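You operate a simulated robot arm through the tools that you are given. There is no shell and no other tool. Be economical: measure what you need, move in short steps, check, and stop when the job is done.

Carry out the task below with a simulated robot arm. There is one attempt and no reset: what you move stays moved.

TASK
Demagnetise the small table's blue-sealed medium bearing, leave it on the meter and switch the demagnetiser off.
Fine: Red knob to ON, pass it slowly over the plate, lift it clear, knob back to OFF.

It is judged by the outcome, as a careful person would: the job done as asked, and still so three seconds after it is handed in. It fails if anything else is knocked over, pushed out of place, dropped, spilled or broken.

THE ROBOT
A 7-joint arm with a two-finger parallel gripper, fixed in place. Base frame: the origin is at the foot of the arm, x ahead of it, y to its left, z up. Lengths are in mm, angles in rad, forces in N, time in s.
With the tool pointing down near the work surface it reaches from about 240 to 680 mm from the base axis. Its first joint turns from -1.152 to 1.152 rad. Payload 2.4 kg.
Tool frame: the origin (TCP) lies between the finger pads and is the grasp point; the fingertips stand 30 mm ahead of it; z points along the fingers, y is the line along which they close. The gripper opens to 94 mm. The fingers are 28 mm wide and 10 mm thick; the gripper's body (50 by 96 mm) begins 55 mm behind the TCP.
Orientation is that of the tool frame in the base frame, as a unit quaternion [w, x, y, z]. With the fingers straight down and closing along the base's y, the tool's x points along the base's -x, its y along +y and its z along -z.

THE INTERFACE
- The arm moves only by the tool servo_tool. Its argument "commands" is a list of rows, each a list of 7 numbers: the opening, from 0 (shut) to 1 (fully open), then the shift along the tool's x, y, z in mm, then the turn, a rotation vector about the tool's x, y, z in rad. In form: [[claw, tx, ty, tz, wx, wy, wz], ...]. A call has 1 to 10 rows; each row shifts and turns the commanded pose from where the row before left it, along the tool's axes as they then stand. A row lasts 0.2 s, in which the tool goes at most 50 mm and 0.15 rad; a call with a longer step from one row to the next is refused whole, and so is a gripper value outside its range. A pose out of reach is approached as far as the arm can. The call stops where the force on the tool passes 40 N (or 10 N more than at its start, if that is more) or the arm is blocked; 0.2 s more then pass. The fingers move at their own pace (about 153 mm/s each) and stop on an object; they squeeze with about 45 N. The grip force told is the motor's: it shows also when the fingers shut on nothing. Time passes only in rows, and 0.2 s behind the last, so rows that do not move let the fingers close. It gives the time, the measured TCP pose, the force on the tool (base axes), the opening and the grip force at its end, in the units of the frame above (readings bear some noise).
- Cameras (640 x 400 px; columns grow to the right, rows downward): "scene" is fixed at [44.2, 476.6, 1451.8]; the picture's right is [-0.72, -0.70, 0.00], its down [-0.35, 0.36, -0.86] and it looks along [0.60, -0.62, -0.51] (base axes); focal length 321 px, centre (320, 200). "wrist" rides on the gripper at [-37, 0, -58] in the tool frame; the picture's right is [0.00, -1.00, 0.00], its down [0.97, 0.00, -0.24] and it looks along [0.24, 0.00, 0.97] (tool axes); focal length 218 px, centre (320, 200).
- camera(camera): a new picture of that camera. No time passes.
- pixel_to_xyz(camera, pixels): for up to 12 pixels [column, row] of the newest picture of that camera ("zoom" is the newest enlarged one), the place [x, y, z] in the base frame of the surface seen there, good to about 3 mm. No time passes.
- zoom(camera, box): a new picture of the part [left, top, right, bottom] of that camera's present view, enlarged. No time passes.
- finish_job(): hands the job in; it is judged then, once.

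Work in short steps. Measure before you move; look again where a grasp or a placing could have gone wrong, and mend it. You have 80 turns and 34 pictures in all, those below and enlarged ones among them. Open the gripper and draw the arm clear of the work before you hand the job in, unless the task says otherwise; then end with one line.

The tools are called after "Request:" as a command line: name --pt "numbers of a row" for each row, then --argument value for the rest, lists and objects as JSON in quotes. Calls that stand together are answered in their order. servo_tool: Moves the arm, as the interface text tells. Its arguments: {"type":"object","properties":{"commands":{"type":"array"}},"required":["commands"]} The other tools are called the same way: camera (camera) takes a picture; pixel_to_xyz (camera, pixels) gives the place of the surface under pixels of a picture; zoom (camera, box) takes an enlarged picture of a part of a camera's view; finish_job () hands the job in.

At the start:

```text
time: 0.0
tcp_pos: [303.7, 90.4, 1184.9]
orientation: [0.0, 0.0, 1.0, 0.0]
force: [-0.4, -0.5, 0.3]
grip_width: 93.7
grip_force: 0.0
```

scene: 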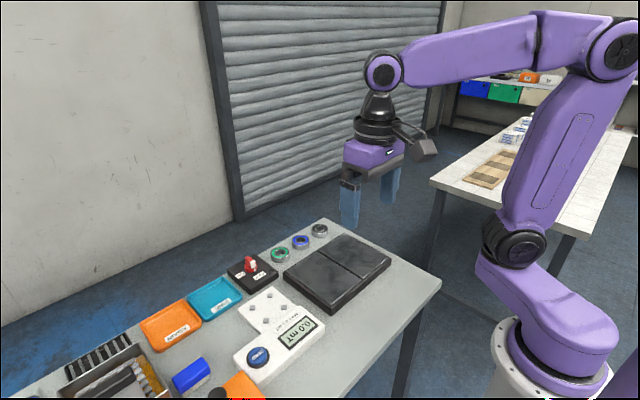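
wrist: 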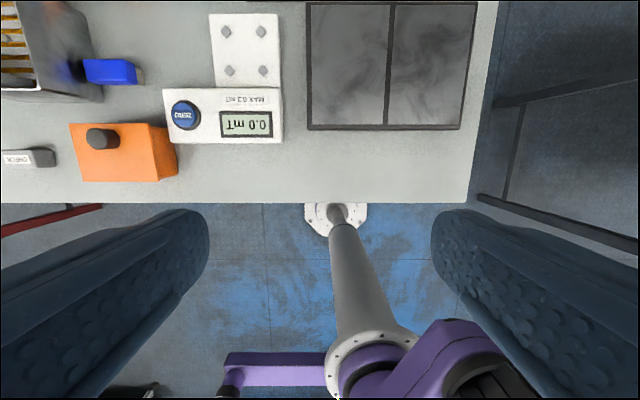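

The scene shows three bearings near (280,255), (300,242), (320,230) and the red knob near (250,265). I zoom in to identify them.

Request:
zoom --camera "scene" --box '[220, 210, 400, 322]'

Request:
zoom --camera "scene" --box '[40, 280, 340, 400]'

Request:
pixel_to_xyz --camera "scene" --pixels '[[280, 255], [300, 242], [320, 230], [250, 265], [336, 272], [284, 278], [389, 262], [327, 309], [345, 236], [270, 308], [258, 356], [240, 275]]'

```text
3.56 times, centred on (310, 266) of scene
```

zoom: 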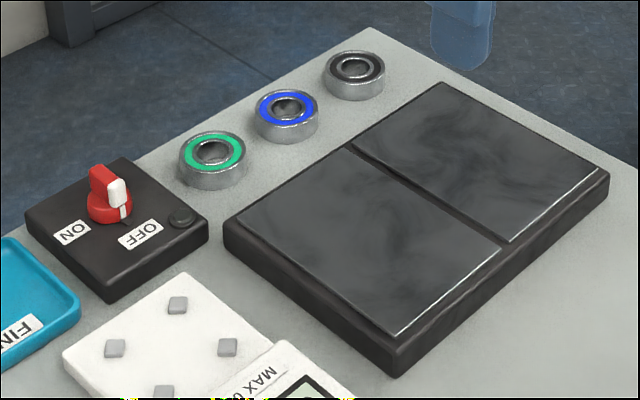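

```text
2.13 times, centred on (190, 340) of scene
```

zoom: 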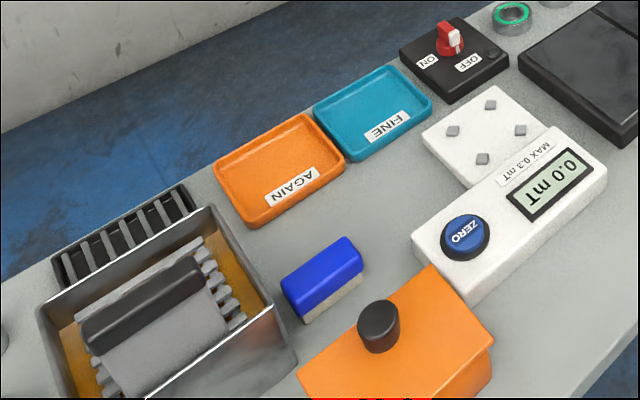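

```text
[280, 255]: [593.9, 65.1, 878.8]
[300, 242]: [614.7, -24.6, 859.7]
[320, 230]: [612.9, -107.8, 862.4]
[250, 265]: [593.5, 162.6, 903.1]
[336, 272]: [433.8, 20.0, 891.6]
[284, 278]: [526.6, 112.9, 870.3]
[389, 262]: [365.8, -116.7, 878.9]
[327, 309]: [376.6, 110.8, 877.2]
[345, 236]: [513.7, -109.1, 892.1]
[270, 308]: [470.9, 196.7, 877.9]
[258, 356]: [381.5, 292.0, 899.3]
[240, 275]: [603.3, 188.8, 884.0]
```

The blue-sealed bearing is the middle one (zoom 286,108). I move up over the table for a top-down view.

Request:
servo_tool --pt "1 -45 0 0 0 0 0" --pt "1 -45 0 0 0 0 0" --pt "1 -45 -15 20 0 0 0" --pt "1 -45 -15 20 0 0 0" --pt "1 -30 -15 20 0 0 0" --pt "1 0 -15 20 0 0 0" --pt "1 0 0 20 0 0 0" --pt "1 0 0 0 0 0 0"

Request:
camera --camera "wrist"

```text
refused: row 3 steps farther than a row can; nothing moved
```

```text
29 pictures are left
```

wrist: 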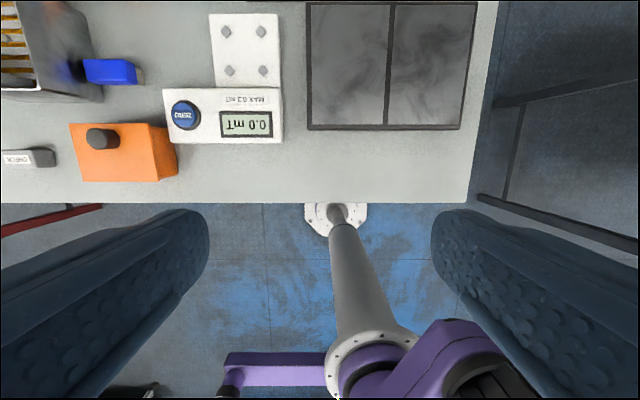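

A row was too long; I use shorter steps.

Request:
servo_tool --pt "1 -45 0 0 0 0 0" --pt "1 -45 0 0 0 0 0" --pt "1 -35 -15 20 0 0 0" --pt "1 -35 -15 20 0 0 0" --pt "1 -35 -15 20 0 0 0" --pt "1 -35 -15 20 0 0 0" --pt "1 0 0 20 0 0 0" --pt "1 0 0 0 0 0 0"

Request:
camera --camera "wrist"

```text
time: 1.8
tcp_pos: [535.1, 30.7, 1082.9]
orientation: [0.0, 0.0, 1.0, 0.0]
force: [0.6, 0.0, 0.2]
grip_width: 93.8
grip_force: 0.1
```

```text
28 pictures are left
```

wrist: 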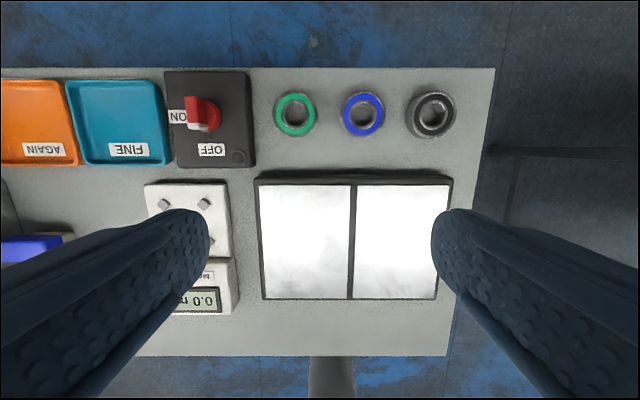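

Now a close look at the knob and bearings, with measurements.

Request:
zoom --camera "wrist" --box '[150, 60, 278, 140]'

Request:
pixel_to_xyz --camera "wrist" --pixels '[[344, 115], [380, 115], [362, 97], [362, 133], [362, 115], [205, 113], [198, 100], [214, 120], [176, 80], [240, 155], [304, 240], [152, 190]]'

Request:
zoom --camera "scene" --box '[220, 240, 284, 280]'

```text
5.00 times, centred on (214, 100) of wrist
```

zoom: 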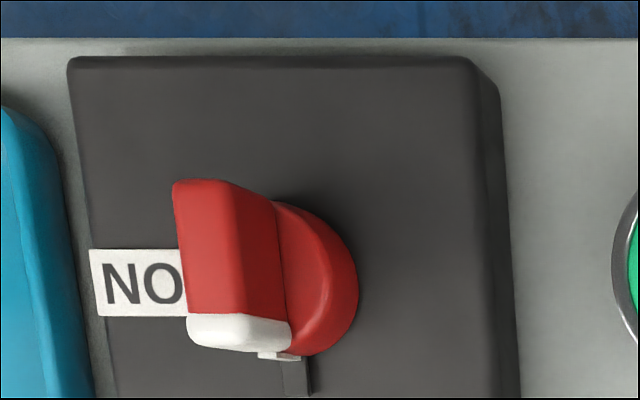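

```text
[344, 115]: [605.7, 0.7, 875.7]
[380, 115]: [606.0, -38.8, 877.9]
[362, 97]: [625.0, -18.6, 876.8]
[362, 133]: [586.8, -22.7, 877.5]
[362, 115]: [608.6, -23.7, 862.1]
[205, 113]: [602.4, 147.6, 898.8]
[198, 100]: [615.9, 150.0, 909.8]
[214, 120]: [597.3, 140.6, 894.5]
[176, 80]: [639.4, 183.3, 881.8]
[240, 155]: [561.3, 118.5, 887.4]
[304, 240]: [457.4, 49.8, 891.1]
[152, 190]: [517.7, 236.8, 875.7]
```

```text
10.00 times, centred on (252, 260) of scene
```

zoom: 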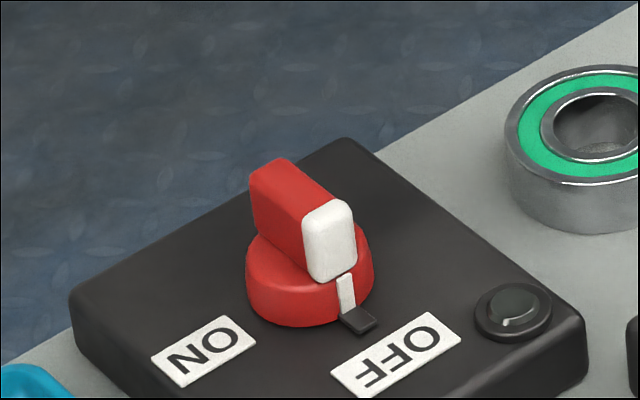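

Pointer is at OFF (toward -x); ON lies toward +y. I measure handle and labels exactly.

Request:
pixel_to_xyz --camera "zoom" --pixels '[[265, 165], [335, 203], [290, 180], [310, 188], [340, 222], [203, 350], [397, 353], [356, 320], [345, 285], [300, 305], [515, 300], [225, 330]]'

Request:
zoom --camera "wrist" --box '[150, 60, 310, 160]'

```text
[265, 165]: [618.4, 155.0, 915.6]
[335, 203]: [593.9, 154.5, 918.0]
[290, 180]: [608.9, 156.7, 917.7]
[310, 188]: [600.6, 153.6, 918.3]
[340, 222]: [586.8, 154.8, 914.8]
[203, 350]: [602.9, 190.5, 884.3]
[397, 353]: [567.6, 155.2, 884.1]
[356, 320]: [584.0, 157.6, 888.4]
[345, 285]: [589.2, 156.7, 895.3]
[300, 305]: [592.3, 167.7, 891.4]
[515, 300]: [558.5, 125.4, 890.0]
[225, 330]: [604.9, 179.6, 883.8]
```

```text
4.00 times, centred on (230, 110) of wrist
```

zoom: 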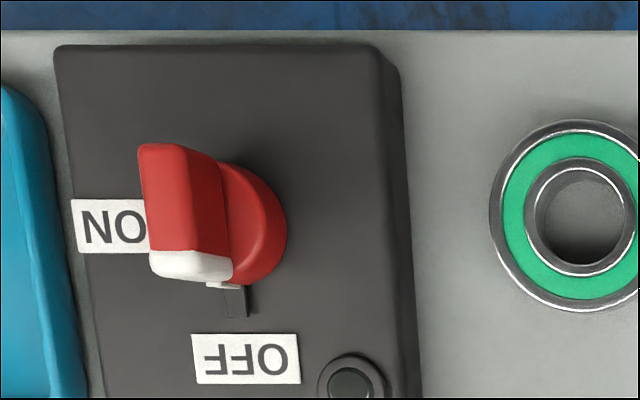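

Handle bar runs x 588–620 at y≈155, top z≈918, so axis ≈(603,155). I move above it, then descend.

Request:
servo_tool --pt "0.6 -23 41 0 0 0 0" --pt "0.6 -23 41 0 0 0 0" --pt "0.6 -22 42 0 0 0 0" --pt "0.6 0 0 45 0 0 0" --pt "0.6 0 0 45 0 0 0" --pt "0.5 0 0 20 0 0 0" --pt "0.5 0 0 0 0 0 0"

Request:
camera --camera "wrist"

```text
time: 3.4
tcp_pos: [601.8, 153.3, 974.4]
orientation: [0.0, 0.0, 1.0, 0.0]
force: [-0.2, -0.4, -0.3]
grip_width: 47.1
grip_force: 0.0
```

```text
24 pictures are left
```

wrist: 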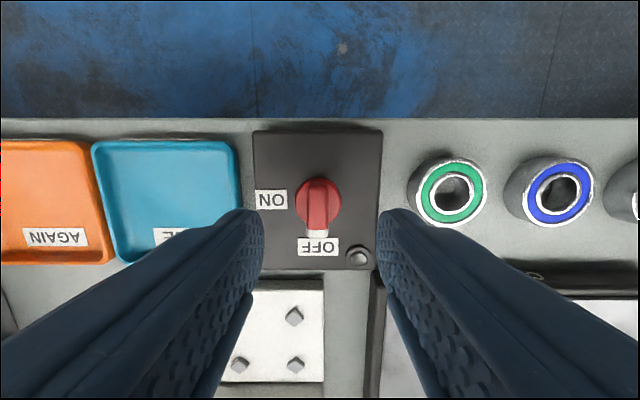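

Handle is centred between the fingers (column 318). Descend and grip.

Request:
servo_tool --pt "0.5 0 0 21 0 0 0" --pt "0.5 0 1 21 0 0 0" --pt "0.5 0 0 0 0 0 0" --pt "0 0 0 0 0 0 0" --pt "0 0 0 0 0 0 0" --pt "0 0 0 0 0 0 0"

```text
time: 4.8
tcp_pos: [602.3, 156.3, 931.6]
orientation: [0.0, 0.001, 1.0, 0.0]
force: [1.2, 3.6, -5.3]
grip_width: 11.7
grip_force: 45.0
```

Gripped (11.7 mm). Turn clockwise from above (+ about tool z) toward ON.

Request:
servo_tool --pt "0 0 0 0 0 0 0.14" --pt "0 0 0 0 0 0 0.14" --pt "0 0 0 0 0 0 0.14" --pt "0 0 0 0 0 0 0.14" --pt "0 0 0 0 0 0 0.14" --pt "0 0 0 0 0 0 0.14"

```text
time: 6.2
tcp_pos: [602.9, 155.6, 930.8]
orientation: [0.0, 0.409, 0.913, 0.001]
force: [8.5, 11.2, -11.9]
grip_width: 11.7
grip_force: 45.2
```

Request:
servo_tool --pt "0 0 0 0 0 0 0.14" --pt "0 0 0 0 0 0 0.14" --pt "0 0 0 0 0 0 0.14" --pt "0 0 0 0 0 0 0.14" --pt "0 0 0 0 0 0 0.14" --pt "0 0 0 0 0 0 0.05" --pt "0 0 0 0 0 0 0"

Request:
zoom --camera "scene" --box '[220, 240, 284, 280]'

```text
time: 7.8
tcp_pos: [603.1, 156.1, 931.5]
orientation: [0.001, 0.713, 0.701, 0.003]
force: [17.1, 16.8, -16.8]
grip_width: 12.0
grip_force: 44.8
```

```text
10.00 times, centred on (252, 260) of scene
```

zoom: 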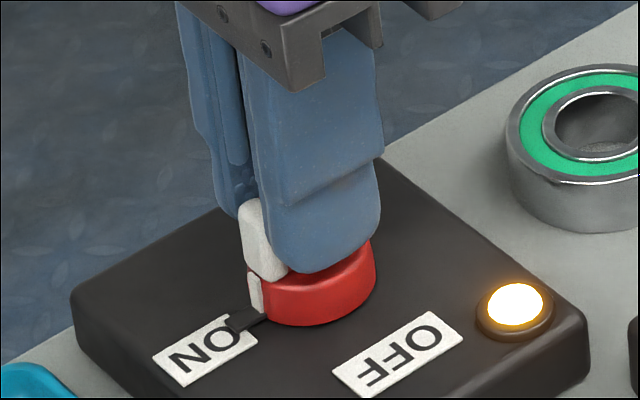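

ON, lamp lit. Release gently, lift and turn back.

Request:
servo_tool --pt "0.5 0 0 0 0 0 0" --pt "0.5 0 0 0 0 0 0" --pt "0.5 0 0 -30 0 0 0" --pt "0.5 0 0 -40 0 0 0" --pt "0.6 0 0 -30 0 0 0"

Request:
servo_tool --pt "0.8 0 0 0 0 0 -0.148" --pt "0.8 0 0 0 0 0 -0.148" --pt "0.8 0 0 0 0 0 -0.148" --pt "0.8 0 0 0 0 0 -0.148" --pt "0.8 0 0 0 0 0 -0.148" --pt "0.8 0 0 0 0 0 -0.148" --pt "0.8 0 0 0 0 0 -0.148" --pt "0.8 0 0 0 0 0 -0.148" --pt "0.8 0 0 0 0 0 -0.148" --pt "0.8 0 0 0 0 0 -0.148"

Request:
servo_tool --pt "0.8 0 0 0 0 0 -0.11" --pt "0.8 0 -45 0 0 0 0" --pt "0.8 0 -45 0 0 0 0" --pt "0.8 0 -45 0 0 0 0" --pt "0.8 0 -40 0 0 0 0" --pt "0.8 0 0 0 0 0 0"

Request:
camera --camera "wrist"

```text
time: 9.0
tcp_pos: [601.9, 155.4, 1031.9]
orientation: [0.0, 0.714, 0.7, 0.0]
force: [0.5, -0.5, -0.8]
grip_width: 56.3
grip_force: 0.0
```

```text
time: 11.2
tcp_pos: [602.2, 154.7, 1032.1]
orientation: [0.0, 0.053, 0.999, 0.001]
force: [-0.9, 0.1, -0.3]
grip_width: 75.2
grip_force: 0.0
```

```text
time: 12.6
tcp_pos: [601.9, -21.6, 1031.9]
orientation: [0.0, 0.0, 1.0, 0.0]
force: [-0.5, 0.4, 0.0]
grip_width: 75.2
grip_force: 0.0
```

```text
22 pictures are left
```

wrist: 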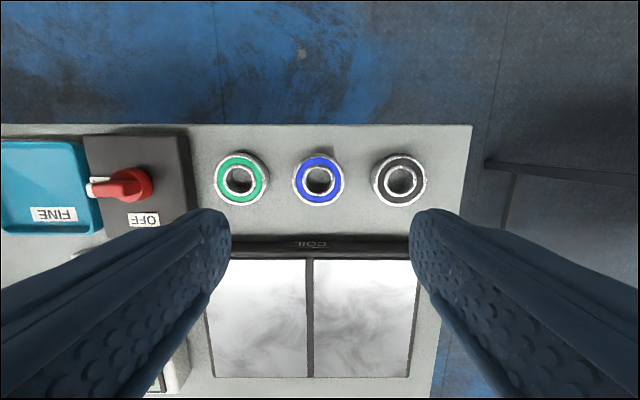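

Knob stays ON. Measure the blue bearing's rim for its centre.

Request:
pixel_to_xyz --camera "wrist" --pixels '[[295, 178], [343, 178], [319, 158], [319, 203], [241, 157], [241, 200], [218, 179], [265, 179], [378, 180], [424, 180], [250, 320], [365, 320]]'

```text
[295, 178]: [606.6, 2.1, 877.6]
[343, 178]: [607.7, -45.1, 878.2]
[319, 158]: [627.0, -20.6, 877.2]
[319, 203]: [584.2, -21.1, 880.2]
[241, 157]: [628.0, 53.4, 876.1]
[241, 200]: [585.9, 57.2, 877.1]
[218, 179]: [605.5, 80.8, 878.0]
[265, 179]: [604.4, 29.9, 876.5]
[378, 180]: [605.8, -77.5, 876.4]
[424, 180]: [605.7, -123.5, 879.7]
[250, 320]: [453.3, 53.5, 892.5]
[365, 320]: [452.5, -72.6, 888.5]
```

Centre ≈(606,-21.5), OD ≈48, top 878. Descend to TCP z≈894 with a 66 mm opening, and grip.

Request:
servo_tool --pt "0.7 -4 0 40 0 0 0" --pt "0.7 0 0 40 0 0 0" --pt "0.7 0 0 30 0 0 0" --pt "0.7 0 0 15 0 0 0" --pt "0.7 0 0 13 0 0 0" --pt "0.7 0 0 0 0 0 0" --pt "0.4 0 0 0 0 0 0" --pt "0.4 0 0 0 0 0 0" --pt "0.4 0 0 0 0 0 0"

```text
time: 14.6
tcp_pos: [605.5, -21.0, 892.9]
orientation: [0.0, 0.0, 1.0, 0.0]
force: [-0.8, -0.4, 0.4]
grip_width: 50.8
grip_force: 44.7
```

Gripped at 50.8 mm. Lift and go to the right end above the plate.

Request:
servo_tool --pt "0.4 0 0 -20 0 0 0" --pt "0.4 0 0 -40 0 0 0" --pt "0.4 0 0 -40 0 0 0" --pt "0.4 40 -22 0 0 0 0" --pt "0.4 40 -22 0 0 0 0" --pt "0.4 40 -22 0 0 0 0" --pt "0.4 30 -20 0 0 0 0" --pt "0.4 0 0 0 0 0 0"

Request:
camera --camera "scene"

Request:
camera --camera "wrist"

```text
time: 16.4
tcp_pos: [457.1, -105.9, 994.0]
orientation: [0.0, -0.001, 1.0, 0.0]
force: [0.4, -0.6, -1.7]
grip_width: 50.7
grip_force: 45.2
```

```text
21 pictures are left
```

scene: 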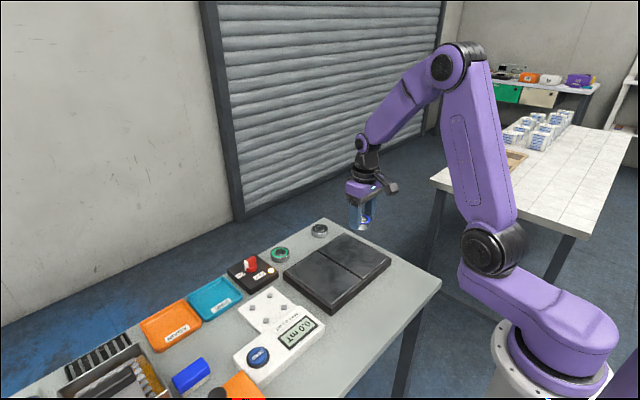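

```text
20 pictures are left
```

wrist: 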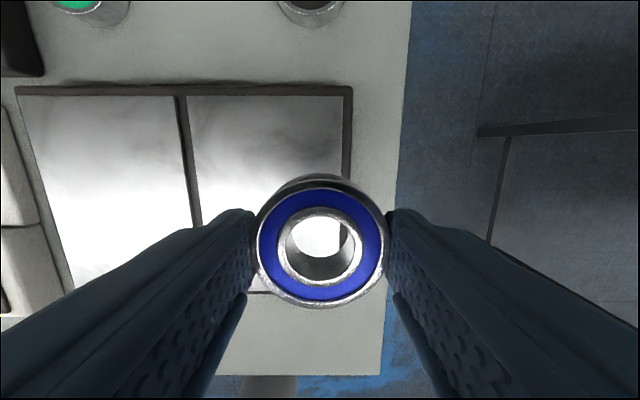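

Bearing is held squarely. Descend to about 5 mm above the plate (TCP 930).

Request:
servo_tool --pt "0.4 0 0 20 0 0 0" --pt "0.4 0 0 20 0 0 0" --pt "0.4 0 0 12 0 0 0" --pt "0.4 0 0 8 0 0 0" --pt "0.4 0 0 4 0 0 0" --pt "0.4 0 0 0 0 0 0"

Request:
zoom --camera "scene" --box '[270, 190, 430, 290]'

```text
time: 17.8
tcp_pos: [456.5, -105.7, 929.8]
orientation: [0.0, 0.0, 1.0, 0.0]
force: [0.1, -0.2, -1.2]
grip_width: 50.7
grip_force: 45.3
```

```text
4.00 times, centred on (350, 240) of scene
```

zoom: 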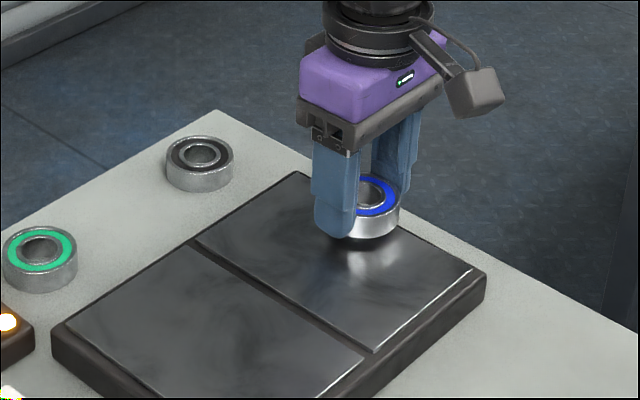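

Just above the plate, no contact. Pass slowly along +y (about 40 mm/s).

Request:
servo_tool --pt "0.4 0 8 0 0 0 0" --pt "0.4 0 8 0 0 0 0" --pt "0.4 0 8 0 0 0 0" --pt "0.4 0 8 0 0 0 0" --pt "0.4 0 8 0 0 0 0" --pt "0.4 0 8 0 0 0 0" --pt "0.4 0 8 0 0 0 0" --pt "0.4 0 8 0 0 0 0" --pt "0.4 0 8 0 0 0 0" --pt "0.4 0 8 0 0 0 0"

Request:
servo_tool --pt "0.4 0 8 0 0 0 0" --pt "0.4 0 8 0 0 0 0" --pt "0.4 0 8 0 0 0 0" --pt "0.4 0 8 0 0 0 0" --pt "0.4 0 8 0 0 0 0" --pt "0.4 0 8 0 0 0 0" --pt "0.4 0 8 0 0 0 0" --pt "0.4 0 8 0 0 0 0" --pt "0.4 0 8 0 0 0 0" --pt "0.4 0 8 0 0 0 0"

Request:
servo_tool --pt "0.4 0 8 0 0 0 0" --pt "0.4 0 8 0 0 0 0" --pt "0.4 0 8 0 0 0 0" --pt "0.4 0 8 0 0 0 0" --pt "0.4 0 6 -4 0 0 0" --pt "0.4 0 0 -8 0 0 0" --pt "0.4 0 0 -8 0 0 0" --pt "0.4 0 0 -8 0 0 0" --pt "0.4 0 0 -8 0 0 0" --pt "0.4 0 0 -8 0 0 0"

Request:
servo_tool --pt "0.4 0 0 -10 0 0 0" --pt "0.4 0 0 -10 0 0 0" --pt "0.4 0 0 -10 0 0 0" --pt "0.4 0 0 -10 0 0 0" --pt "0.4 0 0 -10 0 0 0" --pt "0.4 0 0 -10 0 0 0" --pt "0.4 0 0 -10 0 0 0" --pt "0.4 0 0 -10 0 0 0" --pt "0.4 0 0 -10 0 0 0" --pt "0.4 0 0 -10 0 0 0"

Request:
camera --camera "wrist"

```text
time: 20.0
tcp_pos: [456.1, -26.4, 930.1]
orientation: [0.0, 0.0, 1.0, -0.001]
force: [-0.8, 0.7, -0.9]
grip_width: 50.8
grip_force: 44.8
```

```text
time: 22.2
tcp_pos: [455.7, 54.3, 930.1]
orientation: [0.0, -0.001, 1.0, 0.0]
force: [-0.4, 0.1, -1.8]
grip_width: 50.8
grip_force: 45.7
```

```text
time: 24.4
tcp_pos: [455.6, 91.1, 973.9]
orientation: [-0.001, 0.0, 1.0, 0.0]
force: [-0.6, -0.1, -1.8]
grip_width: 50.6
grip_force: 44.5
```

```text
time: 26.6
tcp_pos: [455.2, 91.3, 1074.1]
orientation: [0.0, 0.0, 1.0, 0.001]
force: [-0.3, -1.1, -1.7]
grip_width: 50.8
grip_force: 45.7
```

```text
18 pictures are left
```

wrist: 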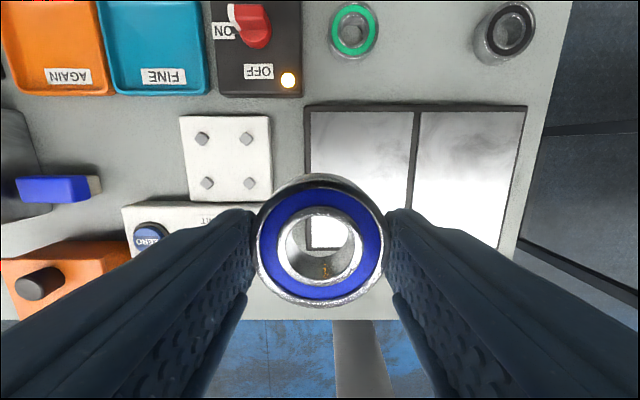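

Bearing lifted clear with lamp still on. Measure the meter pad's four posts.

Request:
zoom --camera "wrist" --box '[112, 90, 304, 210]'

Request:
pixel_to_xyz --camera "wrist" --pixels '[[202, 139], [246, 138], [207, 183], [251, 183], [226, 160], [183, 119], [268, 119], [193, 197], [272, 195], [200, 214], [150, 225], [225, 130]]'

Request:
zoom --camera "scene" --box '[220, 280, 332, 350]'

```text
3.33 times, centred on (208, 150) of wrist
```

zoom: 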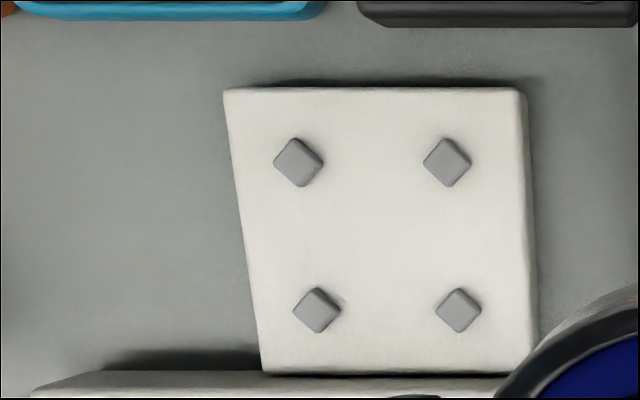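

```text
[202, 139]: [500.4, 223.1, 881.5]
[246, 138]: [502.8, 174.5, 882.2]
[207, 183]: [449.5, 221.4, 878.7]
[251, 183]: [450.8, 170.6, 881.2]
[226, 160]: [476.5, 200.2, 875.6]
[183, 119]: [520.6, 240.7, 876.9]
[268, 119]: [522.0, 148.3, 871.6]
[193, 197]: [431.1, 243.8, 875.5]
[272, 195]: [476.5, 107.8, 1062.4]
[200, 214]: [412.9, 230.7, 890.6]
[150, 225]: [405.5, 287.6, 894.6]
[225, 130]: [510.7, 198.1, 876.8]
```

```text
5.71 times, centred on (276, 315) of scene
```

zoom: 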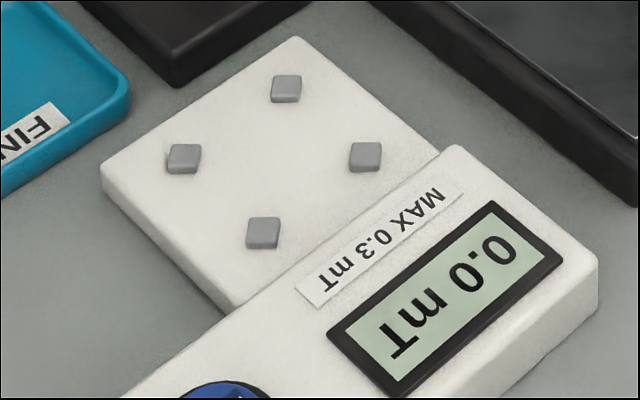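

Posts centre at (476,197.5), pad top ≈876, posts ≈5 mm high; the bearing fits between. Move above and descend partway.

Request:
servo_tool --pt "0.4 -7 36 0 0 0 0" --pt "0.4 -7 35 0 0 0 0" --pt "0.4 -7 35 0 0 0 0" --pt "0.4 0 0 40 0 0 0" --pt "0.4 0 0 40 0 0 0" --pt "0.4 0 0 40 0 0 0" --pt "0.4 0 0 24 0 0 0" --pt "0.4 0 0 0 0 0 0"

Request:
camera --camera "wrist"

Request:
zoom --camera "scene" --box '[220, 270, 332, 340]'

```text
time: 28.4
tcp_pos: [476.1, 197.5, 930.4]
orientation: [0.0, 0.0, 1.0, 0.0]
force: [-0.4, -0.2, -2.0]
grip_width: 50.7
grip_force: 44.9
```

```text
15 pictures are left
```

wrist: 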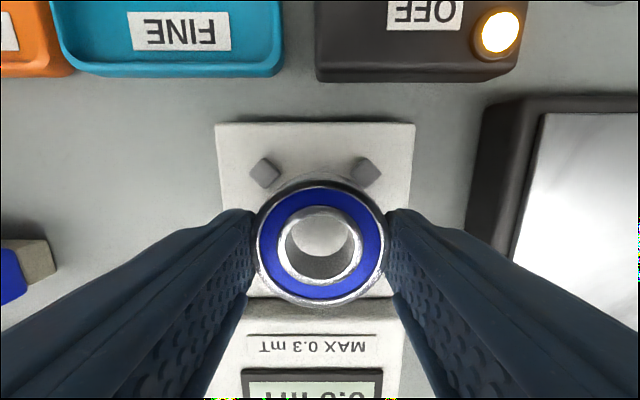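

```text
5.71 times, centred on (276, 305) of scene
```

zoom: 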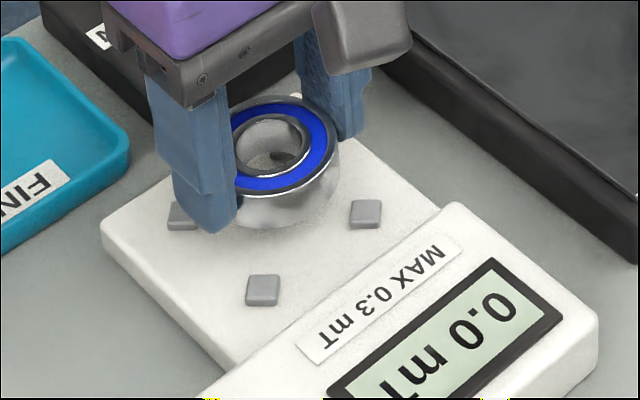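

Post midpoint at column 316 vs 321: shift ~2 mm +y. Then lower gently.

Request:
servo_tool --pt "0.4 0.5 2 0 0 0 0" --pt "0.4 0 0 8 0 0 0" --pt "0.4 0 0 6 0 0 0" --pt "0.4 0 0 3 0 0 0" --pt "0.4 0 0 2 0 0 0" --pt "0.4 0 0 0 0 0 0"

Request:
servo_tool --pt "0.4 0 0 1 0 0 0" --pt "0.4 0 0 0.5 0 0 0" --pt "0.4 0 0 0 0 0 0"

Request:
zoom --camera "scene" --box '[220, 270, 332, 340]'

```text
time: 29.8
tcp_pos: [476.1, 200.3, 911.7]
orientation: [-0.001, 0.0, 1.0, -0.001]
force: [0.8, -0.8, -2.1]
grip_width: 50.5
grip_force: 45.0
```

```text
time: 30.6
tcp_pos: [477.1, 199.7, 909.4]
orientation: [0.0, 0.0, 1.0, 0.0]
force: [0.1, -0.6, 1.9]
grip_width: 50.8
grip_force: 45.5
```

```text
5.71 times, centred on (276, 305) of scene
```

zoom: 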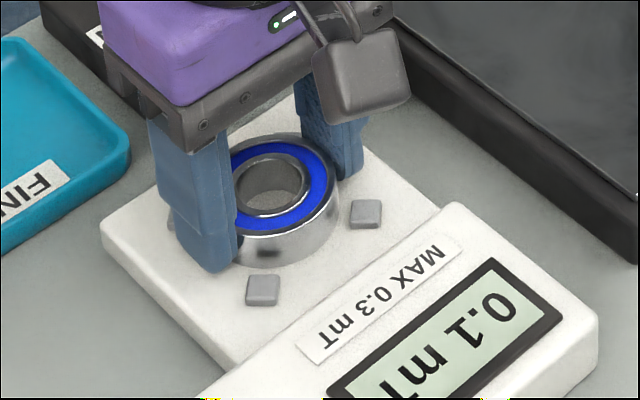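

Force just changed to +1.9 N (contact) and the meter reads 0.1 mT. Release and lift.

Request:
servo_tool --pt "0.66 0 0 0 0 0 0" --pt "0.66 0 0 0 0 0 0" --pt "0.66 0 0 -15 0 0 0" --pt "0.66 0 0 -30 0 0 0" --pt "0.66 0 0 -40 0 0 0" --pt "0.6 0 0 -40 0 0 0"

Request:
camera --camera "wrist"

```text
time: 32.0
tcp_pos: [476.3, 198.6, 1033.5]
orientation: [0.0, 0.0, 1.0, 0.0]
force: [0.6, 0.0, 0.5]
grip_width: 56.0
grip_force: 0.0
```

```text
12 pictures are left
```

wrist: 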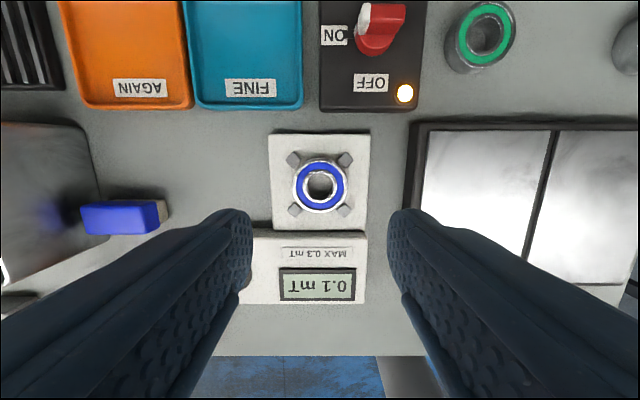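

Bearing sits between the posts, 0.1 mT. Now go to the knob with the gripper turned to match it.

Request:
servo_tool --pt "0.5 -42 -14 0 0 0 0" --pt "0.5 -42 -14 0 0 0 0" --pt "0.5 -42 -15 0 0 0 0" --pt "0.5 0 0 0 0 0 0.145" --pt "0.5 0 0 0 0 0 0.145" --pt "0.5 0 0 0 0 0 0.145" --pt "0.5 0 0 0 0 0 0.145" --pt "0.5 0 0 0 0 0 0.145" --pt "0.5 0 0 0 0 0 0.145"

Request:
servo_tool --pt "0.5 0 0 0 0 0 0.145" --pt "0.5 0 0 0 0 0 0.145" --pt "0.5 0 0 0 0 0 0.145" --pt "0.5 0 0 0 0 0 0.145" --pt "0.5 0 0 0 0 0 0.121" --pt "0.5 0 0 40 0 0 0" --pt "0.5 0 0 15 0 0 0" --pt "0.5 0 0 0 0 0 0"

Request:
camera --camera "wrist"

```text
time: 34.0
tcp_pos: [602.5, 155.2, 1034.3]
orientation: [0.0, 0.423, 0.906, 0.0]
force: [0.0, 0.5, 0.4]
grip_width: 47.0
grip_force: 0.1
```

```text
time: 35.8
tcp_pos: [601.6, 156.3, 978.6]
orientation: [0.0, 0.707, 0.707, 0.0]
force: [0.1, 0.6, 0.3]
grip_width: 47.0
grip_force: 0.1
```

```text
11 pictures are left
```

wrist: 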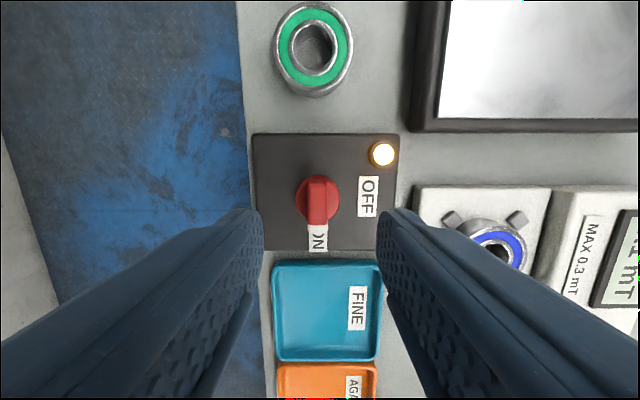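

Handle aligned. Descend, grip and turn back.

Request:
servo_tool --pt "0.5 0 0 25 0 0 0" --pt "0.5 0 0 22 0 0 0" --pt "0.5 0 0 0 0 0 0" --pt "0 0 0 0 0 0 0" --pt "0 0 0 0 0 0 0" --pt "0 0 0 0 0 0 0"

Request:
servo_tool --pt "0 0 0 0 0 0 -0.14" --pt "0 0 0 0 0 0 -0.14" --pt "0 0 0 0 0 0 -0.14" --pt "0 0 0 0 0 0 -0.14" --pt "0 0 0 0 0 0 -0.14" --pt "0 0 0 0 0 0 -0.14"

Request:
servo_tool --pt "0 0 0 0 0 0 -0.14" --pt "0 0 0 0 0 0 -0.14" --pt "0 0 0 0 0 0 -0.14" --pt "0 0 0 0 0 0 -0.14" --pt "0 0 0 0 0 0 -0.14" --pt "0 0 0 0 0 0 -0.04" --pt "0 0 0 0 0 0 0"

Request:
zoom --camera "scene" --box '[220, 240, 284, 280]'

```text
time: 37.2
tcp_pos: [604.1, 157.1, 932.1]
orientation: [0.001, 0.707, 0.707, 0.001]
force: [12.2, 1.3, -8.1]
grip_width: 11.7
grip_force: 44.9
```

```text
time: 38.6
tcp_pos: [601.8, 155.6, 931.7]
orientation: [0.0, 0.356, 0.935, -0.001]
force: [-0.4, -2.8, -6.7]
grip_width: 11.8
grip_force: 45.4
```

```text
time: 40.2
tcp_pos: [601.4, 154.2, 932.5]
orientation: [-0.002, -0.003, 1.0, 0.0]
force: [-16.5, -17.3, -0.3]
grip_width: 11.8
grip_force: 45.7
```

```text
10.00 times, centred on (252, 260) of scene
```

zoom: 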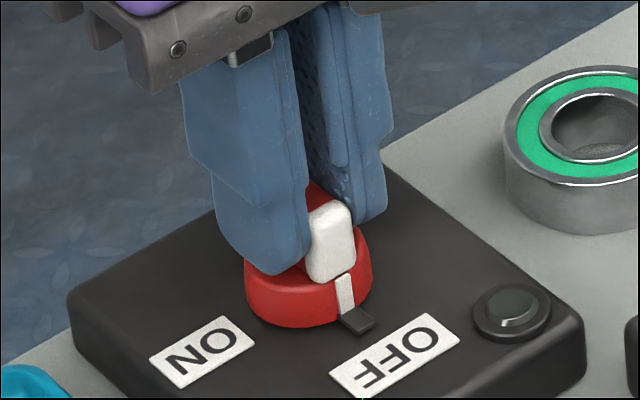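

Pointer at OFF and lamp out. Release, lift clear and check.

Request:
servo_tool --pt "0.5 0 0 0 0 0 0" --pt "0.5 0 0 0 0 0 0" --pt "0.5 0 0 -30 0 0 0" --pt "0.6 0 0 -40 0 0 0" --pt "0.8 0 0 -40 0 0 0" --pt "1 45 0 -20 0 0 0" --pt "1 45 0 -20 0 0 0" --pt "1 45 0 0 0 0 0" --pt "1 45 0 0 0 0 0" --pt "1 0 0 0 0 0 0"

Request:
camera --camera "scene"

Request:
zoom --camera "scene" --box '[210, 230, 370, 330]'

```text
time: 42.4
tcp_pos: [422.1, 155.0, 1083.3]
orientation: [0.0, -0.004, 1.0, -0.001]
force: [-0.1, -0.1, -0.3]
grip_width: 93.7
grip_force: 0.2
```

```text
9 pictures are left
```

scene: 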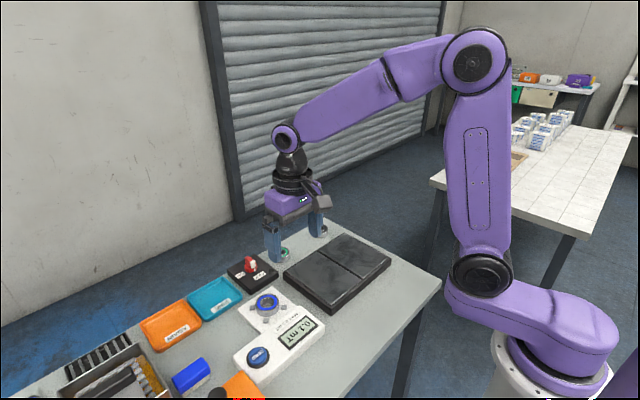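

```text
4.00 times, centred on (290, 280) of scene
```

zoom: 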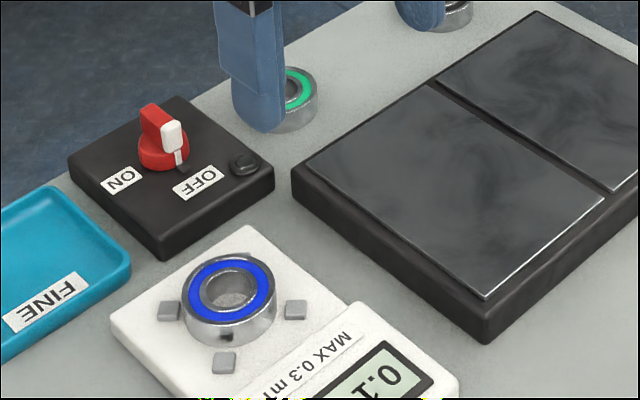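

Knob is OFF, the lamp is dark, the bearing is on the meter at 0.1 mT, and the arm is clear.

Request:
finish_job

```text
The job is handed in.
```

The blue-sealed bearing is demagnetised and sitting on the meter at 0.1 mT, under the 0.3 mT limit. The demagnetiser is off, and nothing else was moved.
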